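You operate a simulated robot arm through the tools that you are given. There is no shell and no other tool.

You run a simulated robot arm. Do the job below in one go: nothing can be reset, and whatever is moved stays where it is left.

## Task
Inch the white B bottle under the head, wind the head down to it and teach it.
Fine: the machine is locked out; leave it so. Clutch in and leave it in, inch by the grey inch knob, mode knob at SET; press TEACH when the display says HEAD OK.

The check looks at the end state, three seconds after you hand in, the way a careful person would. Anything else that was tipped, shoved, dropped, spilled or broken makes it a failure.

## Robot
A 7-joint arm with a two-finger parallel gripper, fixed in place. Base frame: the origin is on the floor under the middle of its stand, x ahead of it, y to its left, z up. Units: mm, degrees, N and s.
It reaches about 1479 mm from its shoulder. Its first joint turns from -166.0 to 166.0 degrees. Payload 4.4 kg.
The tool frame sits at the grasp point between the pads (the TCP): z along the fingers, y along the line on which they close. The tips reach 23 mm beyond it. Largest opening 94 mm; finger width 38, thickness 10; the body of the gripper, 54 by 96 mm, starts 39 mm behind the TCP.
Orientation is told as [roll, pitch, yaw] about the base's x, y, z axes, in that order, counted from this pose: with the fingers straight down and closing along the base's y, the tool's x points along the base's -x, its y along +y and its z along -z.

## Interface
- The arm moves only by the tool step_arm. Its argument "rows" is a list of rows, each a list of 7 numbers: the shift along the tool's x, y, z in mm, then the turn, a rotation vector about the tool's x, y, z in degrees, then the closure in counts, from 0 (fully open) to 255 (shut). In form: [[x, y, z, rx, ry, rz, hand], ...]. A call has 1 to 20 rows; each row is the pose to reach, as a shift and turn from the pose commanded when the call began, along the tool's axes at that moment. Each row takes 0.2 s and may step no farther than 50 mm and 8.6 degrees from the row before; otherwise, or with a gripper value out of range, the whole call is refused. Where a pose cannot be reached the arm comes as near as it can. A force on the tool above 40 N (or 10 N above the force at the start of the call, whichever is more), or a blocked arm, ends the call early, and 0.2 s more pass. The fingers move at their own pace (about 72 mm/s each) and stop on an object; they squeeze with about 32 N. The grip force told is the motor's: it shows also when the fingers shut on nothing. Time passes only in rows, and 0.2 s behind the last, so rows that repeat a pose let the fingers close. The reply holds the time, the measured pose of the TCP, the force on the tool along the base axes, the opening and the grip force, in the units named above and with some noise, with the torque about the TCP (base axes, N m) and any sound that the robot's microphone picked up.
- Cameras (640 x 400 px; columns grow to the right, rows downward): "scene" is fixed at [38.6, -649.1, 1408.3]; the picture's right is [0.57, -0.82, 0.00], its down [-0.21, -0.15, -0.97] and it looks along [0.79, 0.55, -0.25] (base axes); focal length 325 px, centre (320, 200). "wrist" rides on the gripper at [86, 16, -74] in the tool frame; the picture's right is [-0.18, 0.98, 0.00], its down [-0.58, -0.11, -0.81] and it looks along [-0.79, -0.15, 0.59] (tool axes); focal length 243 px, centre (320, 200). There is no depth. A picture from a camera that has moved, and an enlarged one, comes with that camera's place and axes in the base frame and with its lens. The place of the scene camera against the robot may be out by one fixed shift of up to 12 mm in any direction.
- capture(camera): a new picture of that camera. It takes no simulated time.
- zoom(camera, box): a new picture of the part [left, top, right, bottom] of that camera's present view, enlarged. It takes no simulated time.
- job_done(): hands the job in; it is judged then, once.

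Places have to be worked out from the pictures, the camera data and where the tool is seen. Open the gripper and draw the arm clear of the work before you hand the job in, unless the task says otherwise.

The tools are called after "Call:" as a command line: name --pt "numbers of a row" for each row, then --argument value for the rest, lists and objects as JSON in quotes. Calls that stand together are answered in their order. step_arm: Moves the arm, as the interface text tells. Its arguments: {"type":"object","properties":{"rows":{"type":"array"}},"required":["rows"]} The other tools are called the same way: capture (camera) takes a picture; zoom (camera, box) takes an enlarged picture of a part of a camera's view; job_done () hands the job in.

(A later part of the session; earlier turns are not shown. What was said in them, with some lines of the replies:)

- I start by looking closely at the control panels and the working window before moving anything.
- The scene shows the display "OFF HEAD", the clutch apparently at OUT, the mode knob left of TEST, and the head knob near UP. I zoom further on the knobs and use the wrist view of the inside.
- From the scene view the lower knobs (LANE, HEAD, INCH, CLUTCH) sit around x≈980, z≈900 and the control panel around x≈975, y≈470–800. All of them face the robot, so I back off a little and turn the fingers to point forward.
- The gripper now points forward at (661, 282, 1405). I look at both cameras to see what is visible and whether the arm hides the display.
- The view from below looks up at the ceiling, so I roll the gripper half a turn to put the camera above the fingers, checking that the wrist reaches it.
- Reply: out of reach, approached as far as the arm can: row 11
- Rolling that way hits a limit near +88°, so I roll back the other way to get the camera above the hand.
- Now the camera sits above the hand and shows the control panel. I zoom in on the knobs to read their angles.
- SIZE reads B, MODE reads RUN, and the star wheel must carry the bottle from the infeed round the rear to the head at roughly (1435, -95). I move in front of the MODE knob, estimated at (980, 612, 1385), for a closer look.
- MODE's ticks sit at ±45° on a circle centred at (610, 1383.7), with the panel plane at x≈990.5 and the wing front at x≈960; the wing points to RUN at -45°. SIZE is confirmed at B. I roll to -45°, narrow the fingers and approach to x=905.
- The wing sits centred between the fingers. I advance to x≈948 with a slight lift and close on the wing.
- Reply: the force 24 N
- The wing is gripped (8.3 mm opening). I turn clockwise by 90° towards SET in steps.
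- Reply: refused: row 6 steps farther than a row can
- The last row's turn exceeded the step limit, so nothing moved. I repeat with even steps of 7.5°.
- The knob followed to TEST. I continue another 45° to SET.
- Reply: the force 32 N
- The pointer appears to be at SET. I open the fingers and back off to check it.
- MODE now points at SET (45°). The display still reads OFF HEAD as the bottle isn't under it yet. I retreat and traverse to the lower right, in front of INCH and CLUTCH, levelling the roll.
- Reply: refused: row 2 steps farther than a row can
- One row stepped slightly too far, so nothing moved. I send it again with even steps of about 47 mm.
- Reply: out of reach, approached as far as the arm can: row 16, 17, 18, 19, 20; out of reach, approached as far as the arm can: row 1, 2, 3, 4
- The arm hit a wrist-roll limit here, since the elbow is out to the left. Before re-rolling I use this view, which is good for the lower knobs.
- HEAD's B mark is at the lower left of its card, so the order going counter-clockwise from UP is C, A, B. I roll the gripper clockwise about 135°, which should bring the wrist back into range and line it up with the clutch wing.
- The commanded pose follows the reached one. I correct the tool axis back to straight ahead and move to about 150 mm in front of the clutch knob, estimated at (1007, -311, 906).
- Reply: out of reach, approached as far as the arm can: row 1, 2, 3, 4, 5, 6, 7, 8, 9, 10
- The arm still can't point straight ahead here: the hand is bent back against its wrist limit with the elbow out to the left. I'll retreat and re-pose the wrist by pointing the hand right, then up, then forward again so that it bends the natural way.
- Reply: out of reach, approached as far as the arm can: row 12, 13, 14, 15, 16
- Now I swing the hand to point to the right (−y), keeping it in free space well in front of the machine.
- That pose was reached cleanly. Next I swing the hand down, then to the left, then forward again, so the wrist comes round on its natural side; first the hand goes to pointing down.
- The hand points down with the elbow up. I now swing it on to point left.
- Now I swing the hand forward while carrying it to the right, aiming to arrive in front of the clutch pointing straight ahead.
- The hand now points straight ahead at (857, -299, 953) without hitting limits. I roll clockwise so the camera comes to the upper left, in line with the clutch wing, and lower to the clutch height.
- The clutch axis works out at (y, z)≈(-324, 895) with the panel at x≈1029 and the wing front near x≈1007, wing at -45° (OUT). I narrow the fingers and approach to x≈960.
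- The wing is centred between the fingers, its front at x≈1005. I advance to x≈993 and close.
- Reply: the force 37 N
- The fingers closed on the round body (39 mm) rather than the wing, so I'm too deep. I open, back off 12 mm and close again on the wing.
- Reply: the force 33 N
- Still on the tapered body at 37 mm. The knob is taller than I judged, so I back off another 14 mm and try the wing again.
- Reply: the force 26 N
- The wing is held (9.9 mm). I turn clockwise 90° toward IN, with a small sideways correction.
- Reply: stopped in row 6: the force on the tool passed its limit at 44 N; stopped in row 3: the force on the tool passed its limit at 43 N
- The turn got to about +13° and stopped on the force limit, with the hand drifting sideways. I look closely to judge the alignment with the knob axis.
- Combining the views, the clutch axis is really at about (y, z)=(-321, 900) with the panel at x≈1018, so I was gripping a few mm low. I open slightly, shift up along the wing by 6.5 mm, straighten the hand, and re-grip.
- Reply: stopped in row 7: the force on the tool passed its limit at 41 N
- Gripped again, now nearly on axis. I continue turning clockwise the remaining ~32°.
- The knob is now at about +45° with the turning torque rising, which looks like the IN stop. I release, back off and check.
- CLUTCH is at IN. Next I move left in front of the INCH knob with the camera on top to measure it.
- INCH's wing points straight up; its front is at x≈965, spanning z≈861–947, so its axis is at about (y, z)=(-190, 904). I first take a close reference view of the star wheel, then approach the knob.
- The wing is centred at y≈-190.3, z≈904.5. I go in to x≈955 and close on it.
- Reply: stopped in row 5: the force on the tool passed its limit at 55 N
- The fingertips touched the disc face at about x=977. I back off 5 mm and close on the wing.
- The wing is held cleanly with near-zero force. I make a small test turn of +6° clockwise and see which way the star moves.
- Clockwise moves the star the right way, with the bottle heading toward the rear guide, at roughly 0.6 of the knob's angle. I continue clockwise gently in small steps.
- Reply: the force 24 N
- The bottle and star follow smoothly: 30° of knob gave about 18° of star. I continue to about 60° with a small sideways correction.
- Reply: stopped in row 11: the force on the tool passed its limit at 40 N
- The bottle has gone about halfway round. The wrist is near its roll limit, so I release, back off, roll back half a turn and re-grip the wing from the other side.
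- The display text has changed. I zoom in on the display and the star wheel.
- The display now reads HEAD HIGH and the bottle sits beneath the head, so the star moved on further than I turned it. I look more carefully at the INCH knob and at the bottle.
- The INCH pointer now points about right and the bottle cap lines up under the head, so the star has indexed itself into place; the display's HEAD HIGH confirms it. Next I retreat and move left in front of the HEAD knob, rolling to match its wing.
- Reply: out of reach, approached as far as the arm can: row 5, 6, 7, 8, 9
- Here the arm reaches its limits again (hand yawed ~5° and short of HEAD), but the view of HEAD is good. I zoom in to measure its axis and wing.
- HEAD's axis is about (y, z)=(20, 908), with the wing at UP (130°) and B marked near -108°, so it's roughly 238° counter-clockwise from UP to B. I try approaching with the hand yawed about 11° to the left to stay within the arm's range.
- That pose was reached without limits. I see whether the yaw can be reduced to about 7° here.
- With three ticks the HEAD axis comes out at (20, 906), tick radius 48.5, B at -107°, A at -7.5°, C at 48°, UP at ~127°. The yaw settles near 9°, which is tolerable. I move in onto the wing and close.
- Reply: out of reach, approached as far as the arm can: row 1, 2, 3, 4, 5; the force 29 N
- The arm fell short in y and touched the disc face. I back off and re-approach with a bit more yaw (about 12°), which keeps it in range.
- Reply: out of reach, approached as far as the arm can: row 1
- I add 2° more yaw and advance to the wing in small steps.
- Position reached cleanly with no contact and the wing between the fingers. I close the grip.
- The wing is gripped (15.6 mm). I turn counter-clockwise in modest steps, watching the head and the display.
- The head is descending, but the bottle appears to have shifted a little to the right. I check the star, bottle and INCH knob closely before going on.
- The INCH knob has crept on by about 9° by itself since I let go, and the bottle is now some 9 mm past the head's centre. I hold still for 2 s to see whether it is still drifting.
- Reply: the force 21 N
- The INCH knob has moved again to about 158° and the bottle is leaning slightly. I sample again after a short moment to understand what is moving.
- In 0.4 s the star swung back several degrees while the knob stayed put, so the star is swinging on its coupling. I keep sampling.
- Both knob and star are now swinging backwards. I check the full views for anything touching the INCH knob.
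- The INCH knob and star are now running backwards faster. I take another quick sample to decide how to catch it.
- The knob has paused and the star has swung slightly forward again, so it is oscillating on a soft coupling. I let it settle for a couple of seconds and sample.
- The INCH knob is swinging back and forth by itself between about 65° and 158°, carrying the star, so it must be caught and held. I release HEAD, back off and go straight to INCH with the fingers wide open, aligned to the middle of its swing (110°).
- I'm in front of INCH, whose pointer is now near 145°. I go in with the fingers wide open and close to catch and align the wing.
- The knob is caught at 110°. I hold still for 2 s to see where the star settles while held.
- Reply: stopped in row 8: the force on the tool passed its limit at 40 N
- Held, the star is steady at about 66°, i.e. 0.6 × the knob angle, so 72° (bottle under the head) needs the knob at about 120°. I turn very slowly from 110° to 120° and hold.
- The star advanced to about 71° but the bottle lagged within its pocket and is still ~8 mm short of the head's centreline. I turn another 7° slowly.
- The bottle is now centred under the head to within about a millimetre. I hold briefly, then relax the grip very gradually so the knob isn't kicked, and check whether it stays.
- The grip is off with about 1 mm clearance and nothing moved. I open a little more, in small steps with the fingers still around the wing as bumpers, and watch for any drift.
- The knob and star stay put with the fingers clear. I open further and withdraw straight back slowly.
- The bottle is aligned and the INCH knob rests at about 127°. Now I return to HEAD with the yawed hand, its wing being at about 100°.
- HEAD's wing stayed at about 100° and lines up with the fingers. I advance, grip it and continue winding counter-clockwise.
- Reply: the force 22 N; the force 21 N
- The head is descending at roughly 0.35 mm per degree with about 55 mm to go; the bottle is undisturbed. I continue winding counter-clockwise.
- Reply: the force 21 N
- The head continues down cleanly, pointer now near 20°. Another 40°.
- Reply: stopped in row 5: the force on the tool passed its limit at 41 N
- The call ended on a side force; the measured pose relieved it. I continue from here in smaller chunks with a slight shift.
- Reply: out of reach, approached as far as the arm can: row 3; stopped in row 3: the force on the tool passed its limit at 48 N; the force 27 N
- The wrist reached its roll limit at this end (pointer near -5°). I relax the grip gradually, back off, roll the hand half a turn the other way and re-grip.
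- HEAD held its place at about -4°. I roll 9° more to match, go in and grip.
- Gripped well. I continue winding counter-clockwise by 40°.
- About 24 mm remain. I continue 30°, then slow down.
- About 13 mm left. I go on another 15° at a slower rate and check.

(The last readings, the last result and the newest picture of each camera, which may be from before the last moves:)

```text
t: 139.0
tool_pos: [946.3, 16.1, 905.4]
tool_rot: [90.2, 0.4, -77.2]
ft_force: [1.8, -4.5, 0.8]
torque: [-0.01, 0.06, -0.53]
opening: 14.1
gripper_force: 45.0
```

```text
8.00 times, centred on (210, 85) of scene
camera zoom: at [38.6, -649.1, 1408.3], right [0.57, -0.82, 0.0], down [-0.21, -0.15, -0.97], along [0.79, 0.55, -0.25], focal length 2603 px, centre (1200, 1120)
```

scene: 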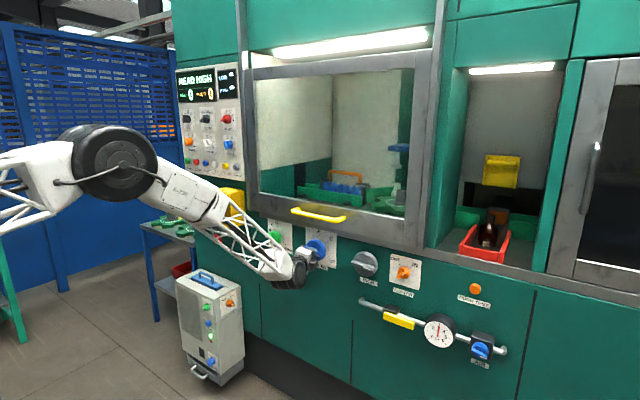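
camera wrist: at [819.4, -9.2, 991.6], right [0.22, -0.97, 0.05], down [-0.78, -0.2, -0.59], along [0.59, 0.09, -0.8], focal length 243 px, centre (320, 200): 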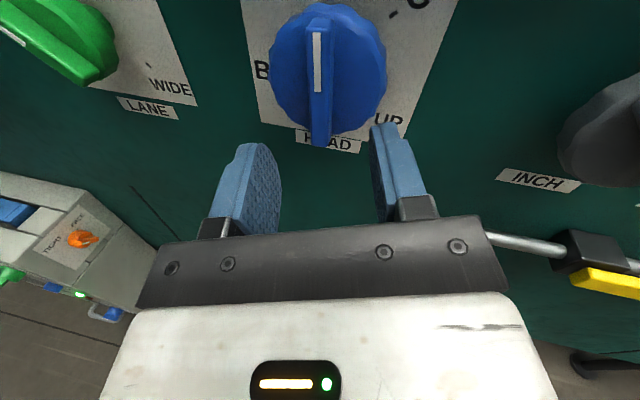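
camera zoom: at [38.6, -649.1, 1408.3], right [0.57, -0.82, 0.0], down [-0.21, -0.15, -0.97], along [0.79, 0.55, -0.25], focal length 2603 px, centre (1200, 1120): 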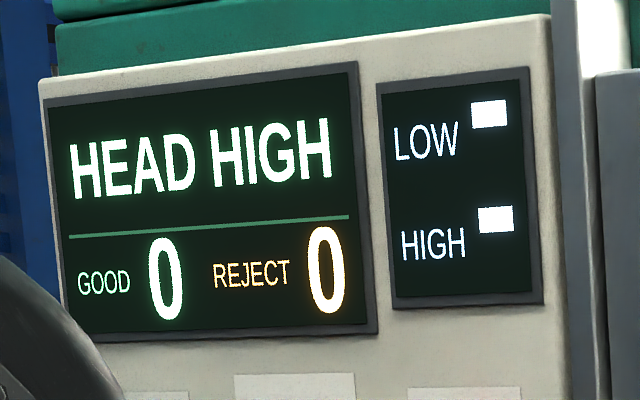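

The foot is now just above the cap and the display still says HEAD HIGH. I continue in small increments, checking the display each time.

Call:
step_arm --pt "0 0.1 0 0 0 -2 255" --pt "0 0.1 0 0 0 -4 255" --pt "0 0.1 0 0 0 -6 255" --pt "0 0.1 0 0 0 -7 255"

Call:
zoom --camera "scene" --box '[370, 165, 410, 210]'

Call:
zoom --camera "scene" --box '[170, 60, 250, 110]'

```text
t: 140.0
tool_pos: [946.9, 15.9, 904.2]
tool_rot: [90.2, -6.6, -77.1]
ft_force: [-6.7, 4.8, 7.5]
torque: [0.08, 0.48, 0.11]
opening: 14.1
gripper_force: 44.5
```

```text
8.89 times, centred on (390, 188) of scene
camera zoom: at [38.6, -649.1, 1408.3], right [0.57, -0.82, 0.0], down [-0.21, -0.15, -0.97], along [0.79, 0.55, -0.25], focal length 2892 px, centre (-302, 311)
```

zoom: 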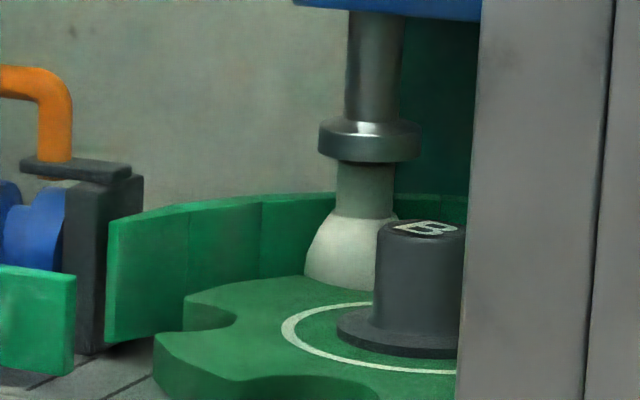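

```text
8.00 times, centred on (210, 85) of scene
camera zoom: at [38.6, -649.1, 1408.3], right [0.57, -0.82, 0.0], down [-0.21, -0.15, -0.97], along [0.79, 0.55, -0.25], focal length 2603 px, centre (1200, 1120)
```

zoom: 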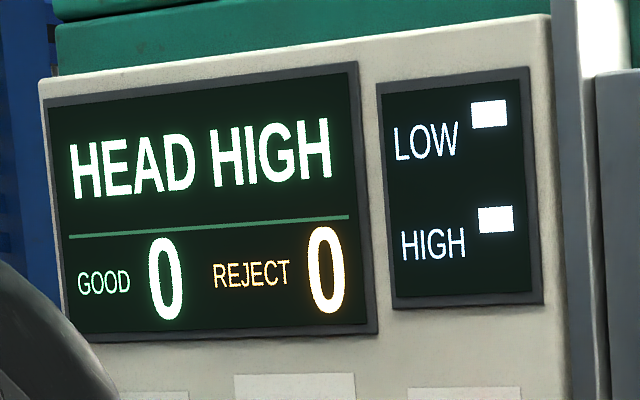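

By my estimate ~4 mm remain (about 12°). I continue with 3–4° increments.

Call:
step_arm --pt "0 0 0 0 0 -1.5 255" --pt "0 0 0 0 0 -3 255" --pt "0 0 0 0 0 -4 255" --pt "0 0 0 0 0 -4 255"

Call:
zoom --camera "scene" --box '[170, 60, 250, 110]'

Call:
step_arm --pt "0 0 0 0 0 -1.5 255" --pt "0 0 0 0 0 -3 255" --pt "0 0 0 0 0 -3 255"

Call:
zoom --camera "scene" --box '[170, 60, 250, 110]'

Call:
zoom --camera "scene" --box '[370, 165, 410, 210]'

```text
t: 141.0
tool_pos: [947.3, 15.4, 905.2]
tool_rot: [90.0, -10.3, -77.3]
ft_force: [-9.9, 8.3, 3.5]
torque: [-0.09, 0.46, -0.15]
opening: 14.3
gripper_force: 45.5
```

```text
8.00 times, centred on (210, 85) of scene
camera zoom: at [38.6, -649.1, 1408.3], right [0.57, -0.82, 0.0], down [-0.21, -0.15, -0.97], along [0.79, 0.55, -0.25], focal length 2603 px, centre (1200, 1120)
```

zoom: 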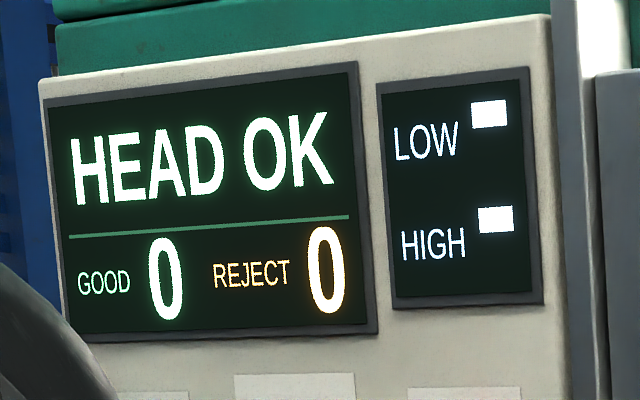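

```text
t: 141.8
tool_pos: [946.2, 14.6, 904.0]
tool_rot: [90.1, -13.4, -77.2]
ft_force: [2.2, 7.8, -1.0]
torque: [0.12, 0.63, 0.11]
opening: 14.4
gripper_force: 44.9
```

```text
8.00 times, centred on (210, 85) of scene
camera zoom: at [38.6, -649.1, 1408.3], right [0.57, -0.82, 0.0], down [-0.21, -0.15, -0.97], along [0.79, 0.55, -0.25], focal length 2603 px, centre (1200, 1120)
```

zoom: 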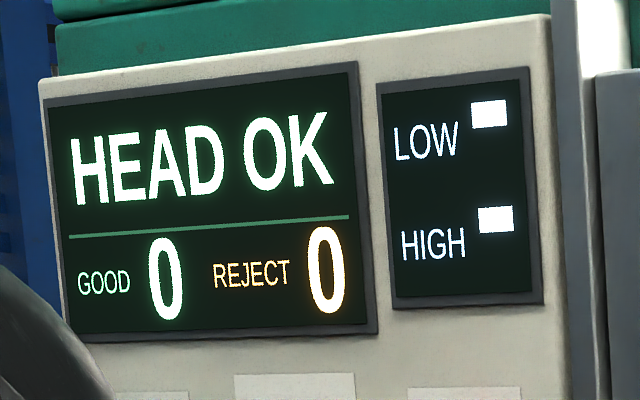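

```text
8.89 times, centred on (390, 188) of scene
camera zoom: at [38.6, -649.1, 1408.3], right [0.57, -0.82, 0.0], down [-0.21, -0.15, -0.97], along [0.79, 0.55, -0.25], focal length 2892 px, centre (-302, 311)
```

zoom: 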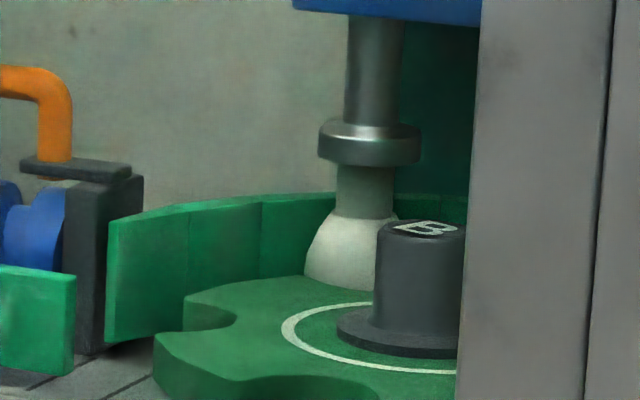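

The display says HEAD OK, at -100° and still at -103°, so I'm inside the band; the bottle is upright. I relax the grip very gradually and watch that it stays.

Call:
step_arm --pt "0 0 0 0 0 0 240" --pt "0 0 0 0 0 0 230" --pt "0 0 0 0 0 0 224" --pt "0 0 0 0 0 0 220" --pt "0 0 0 0 0 0 218" --pt "0 0 0 0 0 0 217" --pt "0 0 0 0 0 0 216" --pt "0 0 0 0 0 0 215" --pt "0 0 0 0 0 0 214" --pt "0 0 0 0 0 0 213" --pt "0 0 0 0 0 0 211" --pt "0 0 0 0 0 0 208" --pt "0 0 0 0 0 0 204" --pt "0 0 0 0 0 0 198" --pt "0 0 0 0 0 0 190" --pt "0 0 0 0 0 0 180" --pt "0 0 0 0 0 0 165" --pt "0 0 0 0 0 0 150" --pt "0 0 0 0 0 0 135" --pt "0 0 0 0 0 0 119"

Call:
zoom --camera "scene" --box '[170, 60, 250, 110]'

Call:
zoom --camera "wrist" --box '[190, 30, 450, 192]'

```text
t: 146.0
tool_pos: [946.8, 16.5, 905.5]
tool_rot: [90.1, -13.4, -77.3]
ft_force: [0.8, -0.6, 0.0]
torque: [-0.01, -0.03, 0.0]
opening: 50.1
gripper_force: 0.0
```

```text
8.00 times, centred on (210, 85) of scene
camera zoom: at [38.6, -649.1, 1408.3], right [0.57, -0.82, 0.0], down [-0.21, -0.15, -0.97], along [0.79, 0.55, -0.25], focal length 2603 px, centre (1200, 1120)
```

zoom: 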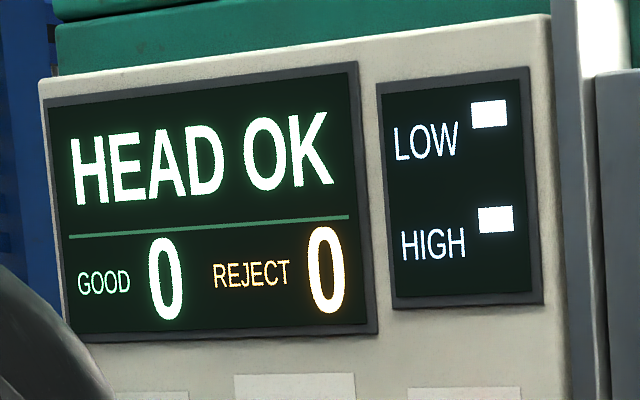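

```text
2.46 times, centred on (320, 111) of wrist
camera zoom: at [855.5, 84.7, 899.5], right [-0.01, 0.05, 1.0], down [-0.66, -0.75, 0.03], along [0.75, -0.65, 0.04], focal length 597 px, centre (320, 419)
```

zoom: 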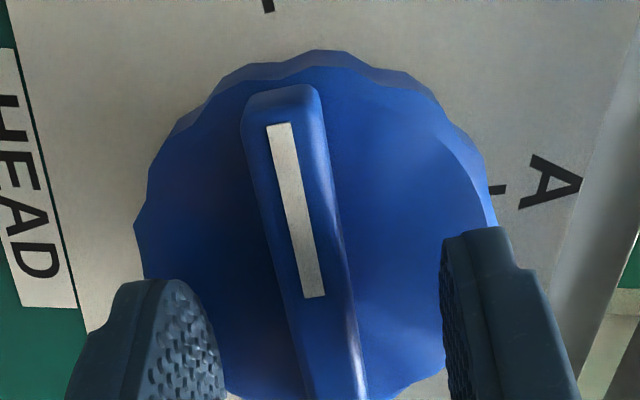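

HEAD OK persists with the knob free. I withdraw from HEAD and swing the hand left and back (reverse of my earlier re-pose), because TEACH on the far-left panel needs the other arm configuration.

Call:
step_arm --pt "0 0 -12 0 0 0 119" --pt "0 0 -50 0 0 0 119" --pt "0 0 -95 0 0 0 119" --pt "15.8 28.8 -121.4 -1.8 7.5 0 119" --pt "31.5 57.6 -147.8 -3.6 15.1 0 119" --pt "47.3 86.3 -174.3 -5.4 22.6 0 119" --pt "63 115.1 -200.7 -7.2 30.1 0 119" --pt "78.8 143.9 -227.1 -9 37.7 0 119" --pt "94.5 172.7 -253.5 -10.7 45.2 0 119" --pt "110.3 201.5 -279.9 -12.5 52.7 0 119" --pt "126 230.2 -306.4 -14.3 60.2 0 119" --pt "141.8 259 -332.8 -16.1 67.8 0 119" --pt "157.5 287.8 -359.2 -17.9 75.3 0 119"

Call:
capture --camera "scene"

Call:
zoom --camera "scene" --box '[360, 140, 410, 215]'

```text
t: 148.8
tool_pos: [546.4, 150.7, 1147.2]
tool_rot: [90.0, -13.4, 0.2]
ft_force: [0.7, 0.5, -0.1]
torque: [-0.05, 0.0, -0.02]
opening: 50.2
gripper_force: 0.1
```

```text
taken
```

scene: 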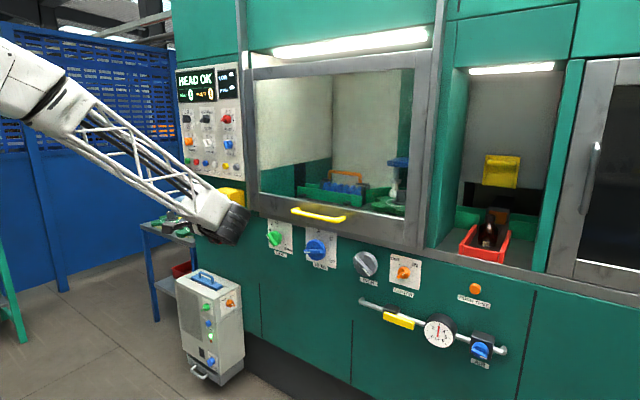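

```text
5.33 times, centred on (385, 178) of scene
camera zoom: at [38.6, -649.1, 1408.3], right [0.57, -0.82, 0.0], down [-0.21, -0.15, -0.97], along [0.79, 0.55, -0.25], focal length 1736 px, centre (-27, 320)
```

zoom: 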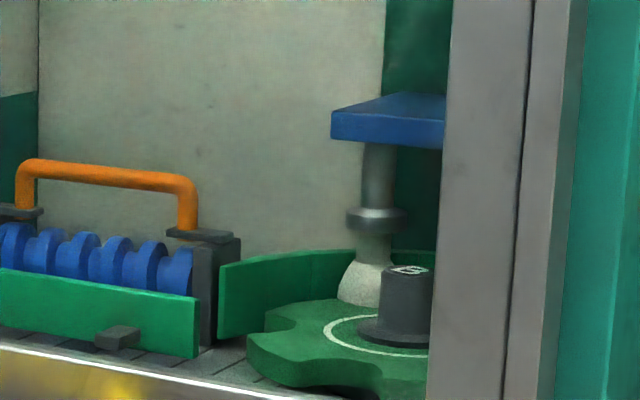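

Display still HEAD OK with the bottle in place. I swing the hand down.

Call:
step_arm --pt "5.4 -12.5 -9.2 8 1.9 0 119" --pt "10.8 -25 -18.4 15.9 3.8 0 119" --pt "16.2 -37.5 -27.5 23.9 5.7 0 119" --pt "21.6 -50 -36.7 31.9 7.6 0 119" --pt "27 -62.5 -45.9 39.8 9.5 0 119" --pt "32.4 -75 -55 47.8 11.4 0 119" --pt "37.8 -87 -64.3 55.7 13.3 0 119" --pt "43.2 -99.5 -73.5 63.7 15.2 0 119" --pt "48.6 -112 -82.6 71.7 17.1 0 119" --pt "54 -124.5 -91.8 79.6 19 0 119" --pt "59.4 -137 -101 87.6 20.9 0 119"

Call:
capture --camera "scene"

```text
t: 151.2
tool_pos: [521.4, 49.3, 1001.1]
tool_rot: [-0.2, -0.2, 13.6]
ft_force: [-0.2, -0.9, -0.2]
torque: [0.0, 0.0, 0.01]
opening: 50.0
gripper_force: 0.1
```

```text
taken
```

scene: 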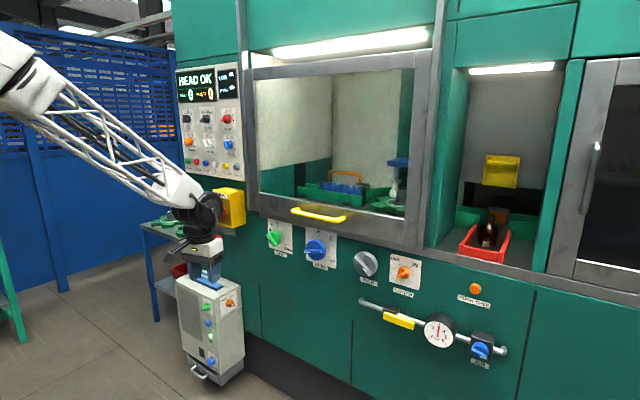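

Hand down reached. Now I raise it and pitch it forward again, as I did at the very start, heading toward the control panel.

Call:
step_arm --pt "-15.9 19.6 -36.3 0 -8.18 0 119" --pt "-31.8 39.3 -72.5 0 -16.36 0 119" --pt "-47.6 58.9 -108.8 0 -24.5 0 119" --pt "-63.5 78.5 -145.1 0 -32.7 0 119" --pt "-79.4 98.2 -181.4 0 -40.9 0 119" --pt "-95.3 117.8 -217.6 0 -49.1 0 119" --pt "-111.2 137.5 -253.9 0 -57.3 0 119" --pt "-127 157.1 -290.2 0 -65.5 0 119" --pt "-142.9 176.7 -326.5 0 -73.6 0 119" --pt "-158.8 196.4 -362.7 0 -81.8 0 119" --pt "-174.7 216 -399 0 -90 0 119"

Call:
capture --camera "scene"

```text
t: 153.6
tool_pos: [641.5, 301.6, 1400.1]
tool_rot: [-153.7, -89.8, 167.4]
ft_force: [0.7, -0.5, -0.6]
torque: [0.01, 0.0, -0.02]
opening: 50.1
gripper_force: 0.1
```

```text
taken
```

scene: 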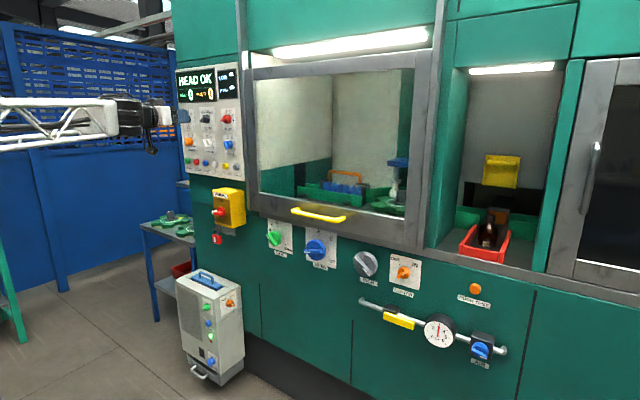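

In position on the left side with HEAD OK still showing. I roll the hand so the camera is on top while moving nearer the TEACH button.

Call:
step_arm --pt "6 7.7 10 0 0 -8.5 150" --pt "12 15.5 20 0 0 -17 200" --pt "18 23.2 30 0 0 -25.5 255" --pt "24 30.9 40 0 0 -34 255" --pt "30 38.7 50 0 0 -42.5 255" --pt "36 46.4 60 0 0 -51 255" --pt "42 54.1 70 0 0 -59.5 255" --pt "48 61.8 80 0 0 -68 255" --pt "54 69.6 90 0 0 -76.5 255" --pt "60 77.3 100 0 0 -85 255" --pt "66 85 110 0 0 -93.5 255" --pt "72 92.8 120 0 0 -102 255" --pt "78 100.5 130 0 0 -110.5 255" --pt "84 108.2 140 0 0 -119 255" --pt "90 116 150 0 0 -127.5 255" --pt "96 123.7 160 0 0 -136 255" --pt "102 131.4 170 0 0 -144.5 255" --pt "108 139.1 180 0 0 -153 255" --pt "114 146.9 190 0 0 -161.5 255" --pt "120 154.6 200.4 0 0 -170 255"

Call:
capture --camera "wrist"

Call:
capture --camera "scene"

```text
t: 157.8
tool_pos: [797.6, 497.8, 1280.5]
tool_rot: [-90.9, 80.2, 102.8]
ft_force: [0.0, -0.5, 0.7]
torque: [0.01, 0.0, 0.0]
opening: 0.0
gripper_force: 32.6
```

```text
taken
camera wrist: at [733.8, 450.7, 1361.6], right [0.22, -0.91, -0.35], down [-0.83, 0.01, -0.56], along [0.51, 0.41, -0.75], focal length 243 px, centre (320, 200)
```

wrist: 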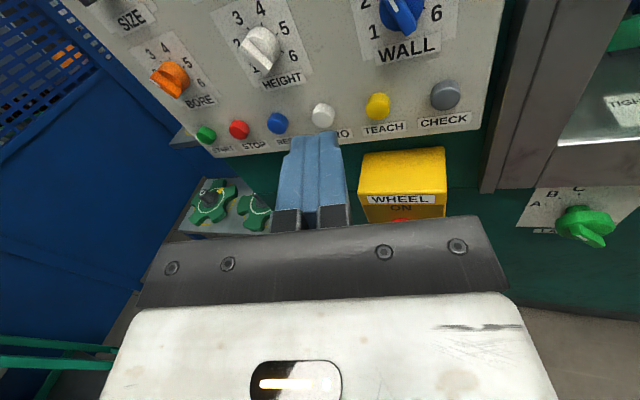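

```text
taken
```

scene: 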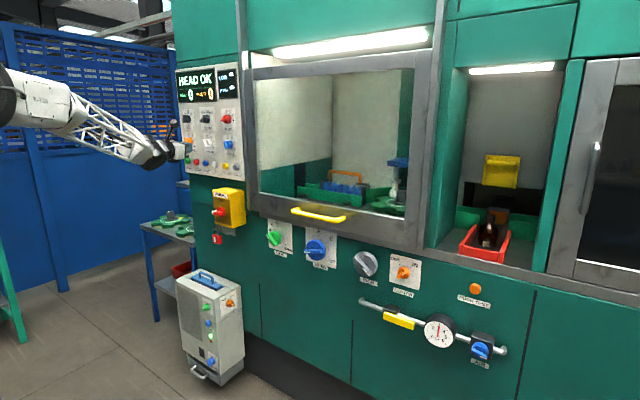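

TEACH is at about (977, 501, 1191). I straighten the hand and move the closed fingertips in front of it.

Call:
step_arm --pt "-17 6.3 16 -2.7 0.2 -2 255" --pt "-34 12.6 32 -5.5 0.4 -3.9 255" --pt "-51 18.8 48 -8.2 0.6 -5.9 255" --pt "-68 25.1 64 -11 0.8 -7.8 255" --pt "-85.6 31.4 80.6 -13.7 1 -9.8 255"

Call:
capture --camera "wrist"

Call:
zoom --camera "wrist" --box '[220, 40, 420, 165]'

```text
t: 159.0
tool_pos: [882.5, 500.7, 1189.3]
tool_rot: [-18.3, 90.0, 161.5]
ft_force: [1.0, -0.1, -0.1]
torque: [0.01, -0.03, 0.02]
opening: 0.2
gripper_force: 32.4
```

```text
taken
camera wrist: at [808.3, 484.7, 1275.2], right [0.0, -0.98, -0.18], down [-0.81, 0.11, -0.58], along [0.59, 0.15, -0.79], focal length 243 px, centre (320, 200)
```

wrist: 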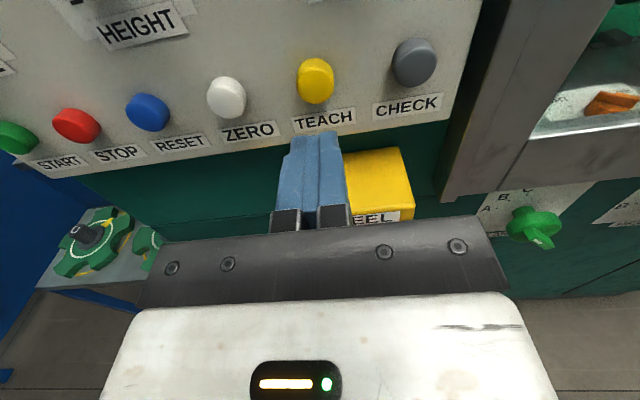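

```text
3.20 times, centred on (320, 102) of wrist
camera zoom: at [808.3, 484.7, 1275.2], right [0.0, -0.98, -0.18], down [-0.81, 0.11, -0.58], along [0.59, 0.15, -0.79], focal length 776 px, centre (320, 512)
```

zoom: 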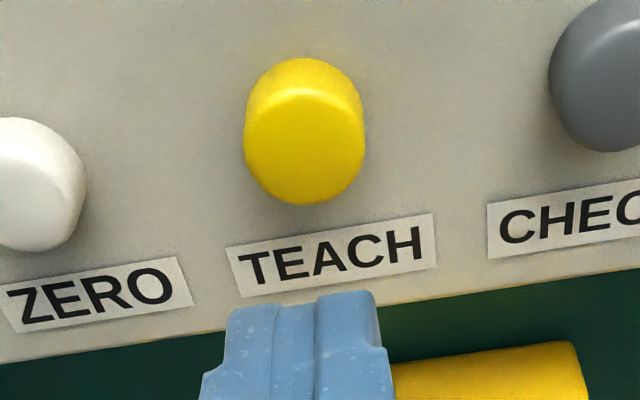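

The button's centre is at about (504.5, 1187). I shift onto it and press gently in small steps.

Call:
step_arm --pt "-1 -2 20 0 0 0 255" --pt "-2.3 -3.8 40 0 0 0 255" --pt "-2.3 -3.8 55 0 0 0 255" --pt "-2.3 -3.8 62 0 0 0 255" --pt "-2.3 -3.8 65 0 0 0 255"

Call:
zoom --camera "wrist" --box '[220, 60, 420, 185]'

```text
t: 160.2
tool_pos: [945.9, 504.5, 1187.9]
tool_rot: [-43.7, 89.9, 136.1]
ft_force: [0.6, 0.5, 0.0]
torque: [0.0, 0.03, -0.01]
opening: 0.0
gripper_force: 32.3
```

```text
3.20 times, centred on (320, 122) of wrist
camera zoom: at [872.8, 488.6, 1273.1], right [0.0, -0.98, -0.19], down [-0.81, 0.11, -0.58], along [0.59, 0.15, -0.79], focal length 776 px, centre (320, 448)
```

zoom: 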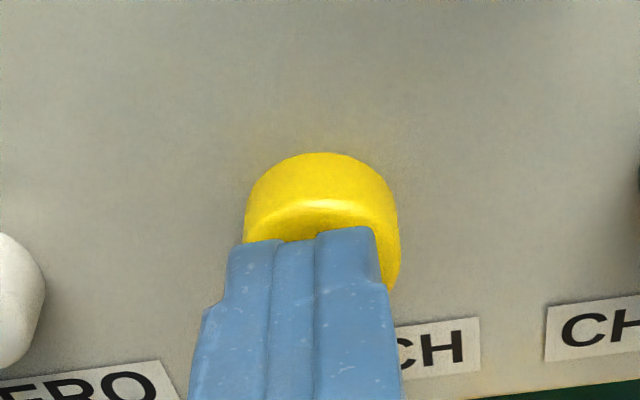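

The tips are squarely in front of the button. I push in 2 mm steps until it yields.

Call:
step_arm --pt "0 1 2 0 0 0 255" --pt "0 1 4 0 0 0 255" --pt "0 1 6 0 0 0 255" --pt "0 1 8 0 0 0 255"

Call:
zoom --camera "scene" --box '[170, 60, 250, 110]'

Call:
zoom --camera "wrist" --box '[220, 60, 420, 185]'

```text
t: 161.2
tool_pos: [954.6, 503.9, 1187.3]
tool_rot: [-18.2, 89.9, 161.7]
ft_force: [-0.7, -0.5, -0.4]
torque: [-0.01, 0.05, 0.04]
opening: 0.0
gripper_force: 32.1
```

```text
8.00 times, centred on (210, 85) of scene
camera zoom: at [38.6, -649.1, 1408.3], right [0.57, -0.82, 0.0], down [-0.21, -0.15, -0.97], along [0.79, 0.55, -0.25], focal length 2603 px, centre (1200, 1120)
```

zoom: 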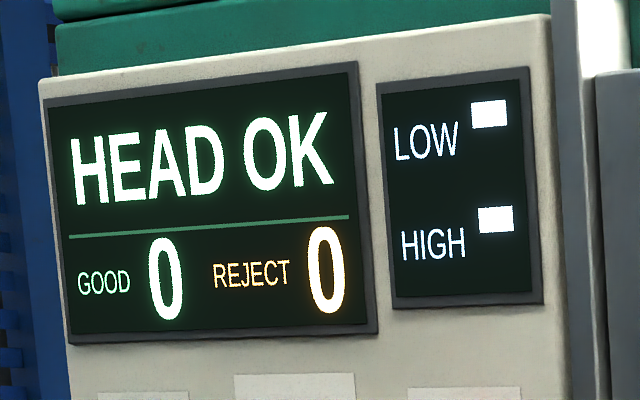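

```text
3.20 times, centred on (320, 122) of wrist
camera zoom: at [880.6, 487.8, 1272.8], right [0.0, -0.98, -0.18], down [-0.81, 0.11, -0.58], along [0.59, 0.15, -0.79], focal length 776 px, centre (320, 448)
```

zoom: 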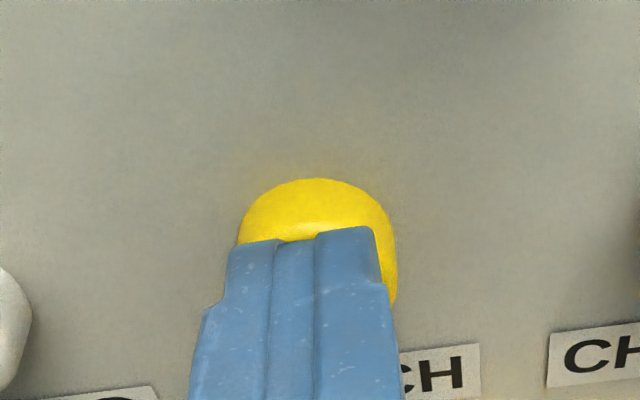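

No contact force yet. I keep advancing in 1.5 mm steps.

Call:
step_arm --pt "0 0 1.5 0 0 0 255" --pt "0 0 3 0 0 0 255" --pt "0 0 4.5 0 0 0 255"

Call:
zoom --camera "scene" --box '[170, 60, 250, 110]'

Call:
zoom --camera "wrist" --box '[220, 60, 420, 185]'

```text
t: 162.0
tool_pos: [959.1, 503.3, 1187.4]
tool_rot: [-28.7, 89.9, 151.1]
ft_force: [-10.6, -3.2, -1.4]
torque: [-0.03, 0.08, -0.03]
opening: 0.0
gripper_force: 31.6
heard: click
```

```text
8.00 times, centred on (210, 85) of scene
camera zoom: at [38.6, -649.1, 1408.3], right [0.57, -0.82, 0.0], down [-0.21, -0.15, -0.97], along [0.79, 0.55, -0.25], focal length 2603 px, centre (1200, 1120)
```

zoom: 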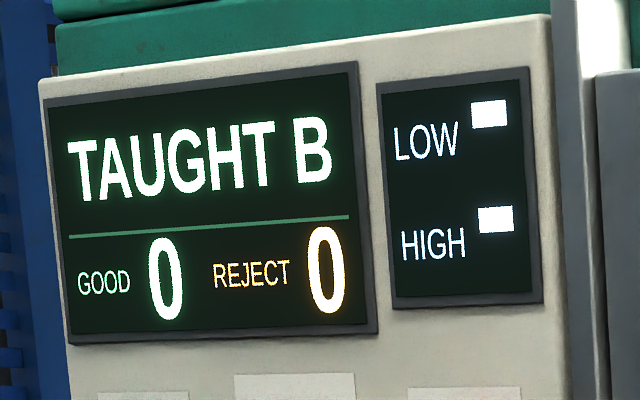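

```text
3.20 times, centred on (320, 122) of wrist
camera zoom: at [884.8, 488.0, 1273.0], right [0.0, -0.98, -0.18], down [-0.81, 0.11, -0.58], along [0.59, 0.15, -0.79], focal length 776 px, centre (320, 448)
```

zoom: 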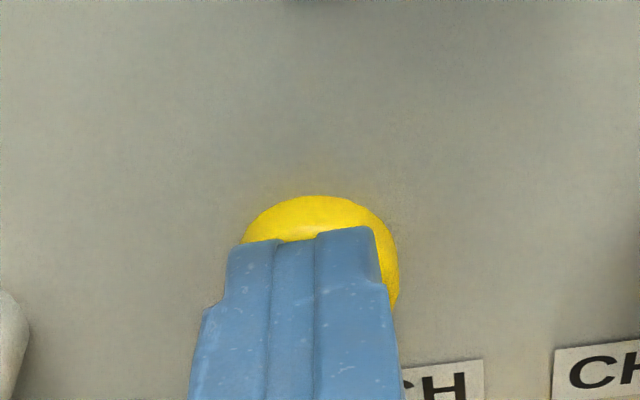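

A click was heard and the display shows TAUGHT B. I withdraw straight back, open the gripper once clear, and check the whole scene.

Call:
step_arm --pt "0 0 -4 0 0 0 255" --pt "0 0 -15 0 0 0 255" --pt "0 0 -45 0 0 0 255" --pt "0 0 -90 0 0 0 255" --pt "0 0 -135 0 0 0 200" --pt "0 0 -180 0 0 0 100" --pt "0 0 -225 0 0 0 0" --pt "0 0 -270 0 0 0 0" --pt "0 0 -300 0 0 0 0" --pt "0 0 -300 0 0 0 0"

Call:
capture --camera "scene"

Call:
zoom --camera "scene" --box '[165, 60, 255, 185]'

Call:
zoom --camera "scene" --box '[360, 140, 410, 215]'

Call:
zoom --camera "scene" --box '[200, 200, 440, 300]'

```text
t: 164.2
tool_pos: [659.1, 503.6, 1188.0]
tool_rot: [-25.7, 89.9, 154.2]
ft_force: [0.2, -0.6, 0.0]
torque: [0.01, 0.0, 0.01]
opening: 94.1
gripper_force: 0.1
```

```text
taken
```

scene: 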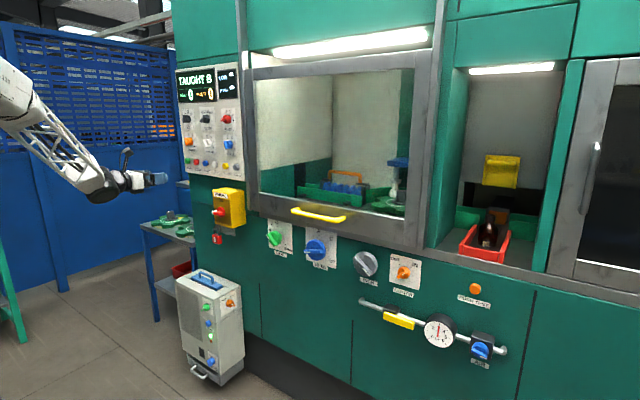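

```text
3.20 times, centred on (210, 122) of scene
camera zoom: at [38.6, -649.1, 1408.3], right [0.57, -0.82, 0.0], down [-0.21, -0.15, -0.97], along [0.79, 0.55, -0.25], focal length 1041 px, centre (672, 448)
```

zoom: 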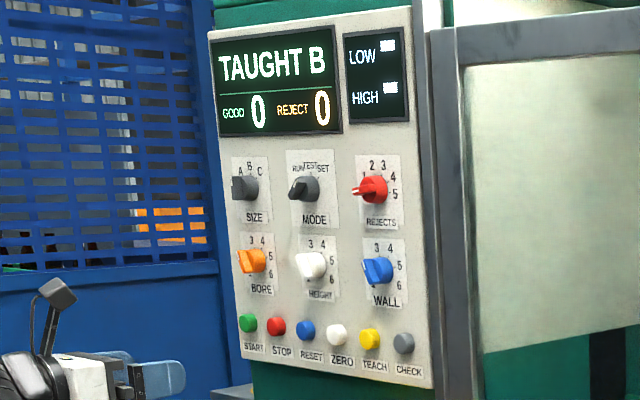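

```text
5.33 times, centred on (385, 178) of scene
camera zoom: at [38.6, -649.1, 1408.3], right [0.57, -0.82, 0.0], down [-0.21, -0.15, -0.97], along [0.79, 0.55, -0.25], focal length 1736 px, centre (-27, 320)
```

zoom: 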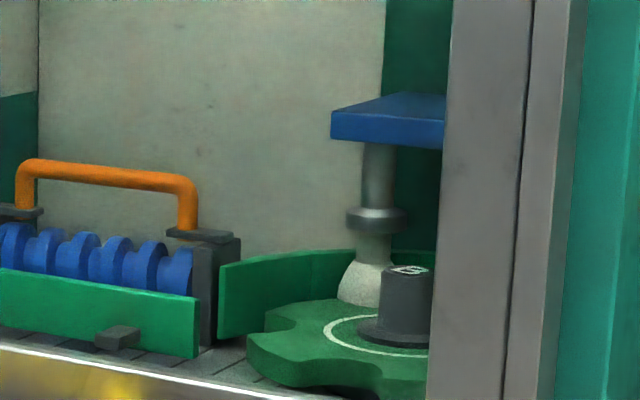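

```text
2.67 times, centred on (320, 250) of scene
camera zoom: at [38.6, -649.1, 1408.3], right [0.57, -0.82, 0.0], down [-0.21, -0.15, -0.97], along [0.79, 0.55, -0.25], focal length 868 px, centre (320, 67)
```

zoom: 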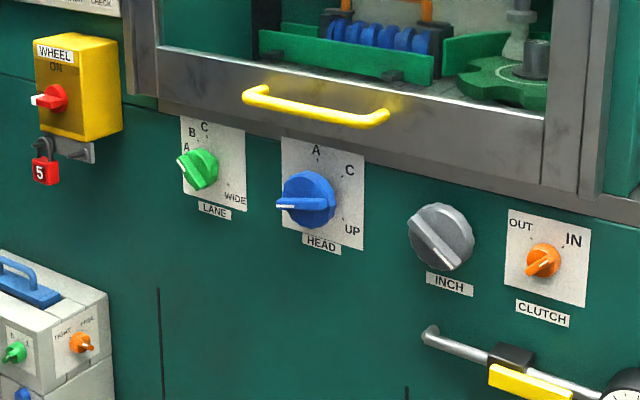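

TAUGHT B is shown, with the lock untouched, clutch IN, mode SET and the bottle under the head. I wait a couple of seconds with the arm clear to confirm nothing drifts.

Call:
step_arm --pt "0 0 -20 0 0 0 0" --pt "0 0 -40 0 0 0 0" --pt "0 0 -40 0 0 0 0" --pt "0 0 -40 0 0 0 0" --pt "0 0 -40 0 0 0 0" --pt "0 0 -40 0 0 0 0" --pt "0 0 -40 0 0 0 0" --pt "0 0 -40 0 0 0 0" --pt "0 0 -40 0 0 0 0" --pt "0 0 -40 0 0 0 0" --pt "0 0 -40 0 0 0 0" --pt "0 0 -40 0 0 0 0"

Call:
zoom --camera "scene" --box '[370, 165, 410, 210]'

Call:
zoom --camera "scene" --box '[330, 235, 400, 290]'

Call:
zoom --camera "scene" --box '[175, 60, 245, 145]'

```text
t: 166.8
tool_pos: [618.7, 504.9, 1189.0]
tool_rot: [-30.0, 89.9, 150.0]
ft_force: [-0.6, -0.3, -0.8]
torque: [0.02, -0.02, -0.03]
opening: 94.2
gripper_force: 0.2
```

```text
8.89 times, centred on (390, 188) of scene
camera zoom: at [38.6, -649.1, 1408.3], right [0.57, -0.82, 0.0], down [-0.21, -0.15, -0.97], along [0.79, 0.55, -0.25], focal length 2892 px, centre (-302, 311)
```

zoom: 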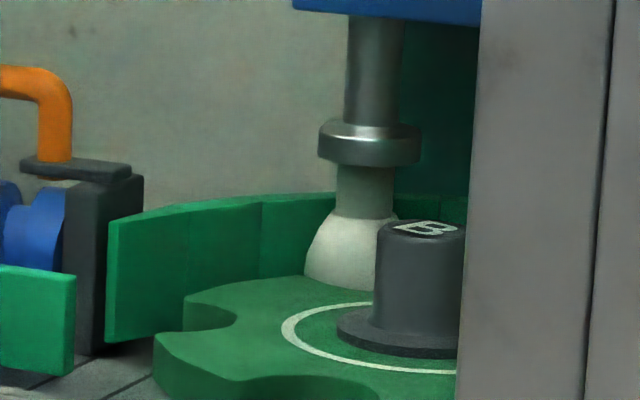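

```text
7.27 times, centred on (365, 262) of scene
camera zoom: at [38.6, -649.1, 1408.3], right [0.57, -0.82, 0.0], down [-0.21, -0.15, -0.97], along [0.79, 0.55, -0.25], focal length 2367 px, centre (-7, -254)
```

zoom: 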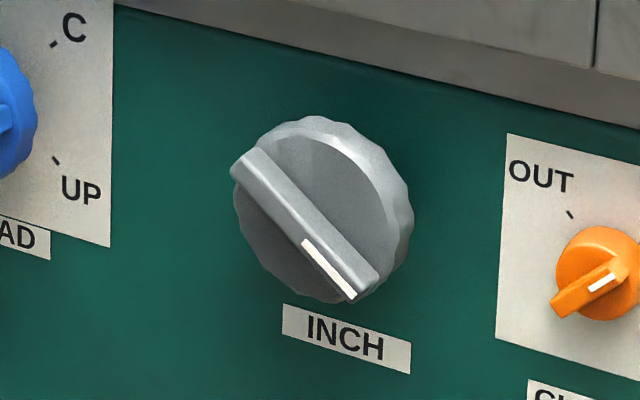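

```text
4.71 times, centred on (210, 102) of scene
camera zoom: at [38.6, -649.1, 1408.3], right [0.57, -0.82, 0.0], down [-0.21, -0.15, -0.97], along [0.79, 0.55, -0.25], focal length 1531 px, centre (838, 659)
```

zoom: 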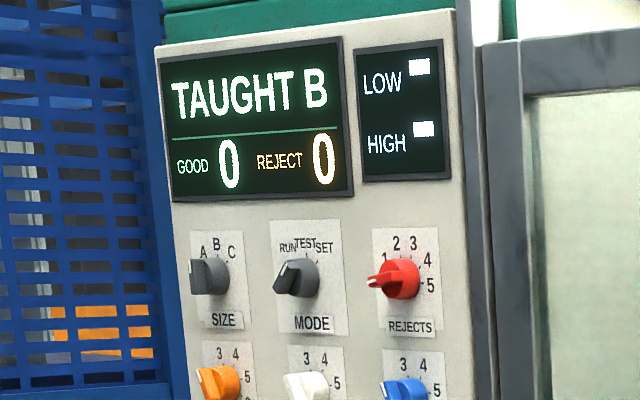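

Nothing has drifted. The bottle stands upright under the head and the display reads TAUGHT B. MODE is at SET, CLUTCH is IN, the lock is untouched, and the gripper is open and clear. I hand the job in.

Call:
job_done

```text
The job is handed in.
```

The B bottle is under the head, the head is wound down to it, and the display reads TAUGHT B. I pressed TEACH while it showed HEAD OK.

- **Controls:** MODE is at SET, CLUTCH is IN and SIZE was already at B. HEAD is at about -103°, close to its B mark. The padlock and wheel isolator were not touched.
- **Incident on the way:** When I first let go of the INCH knob, it and the star wheel swung back and forth on their own. The bottle leaned briefly but did not fall. I caught the knob, turned it slowly back into place and released it gradually.
- **At hand-in:** The bottle was upright, about 1–2 mm off the head's centreline as judged from the camera. I watched for about two seconds before handing in and nothing drifted. The gripper is open and clear of the machine.
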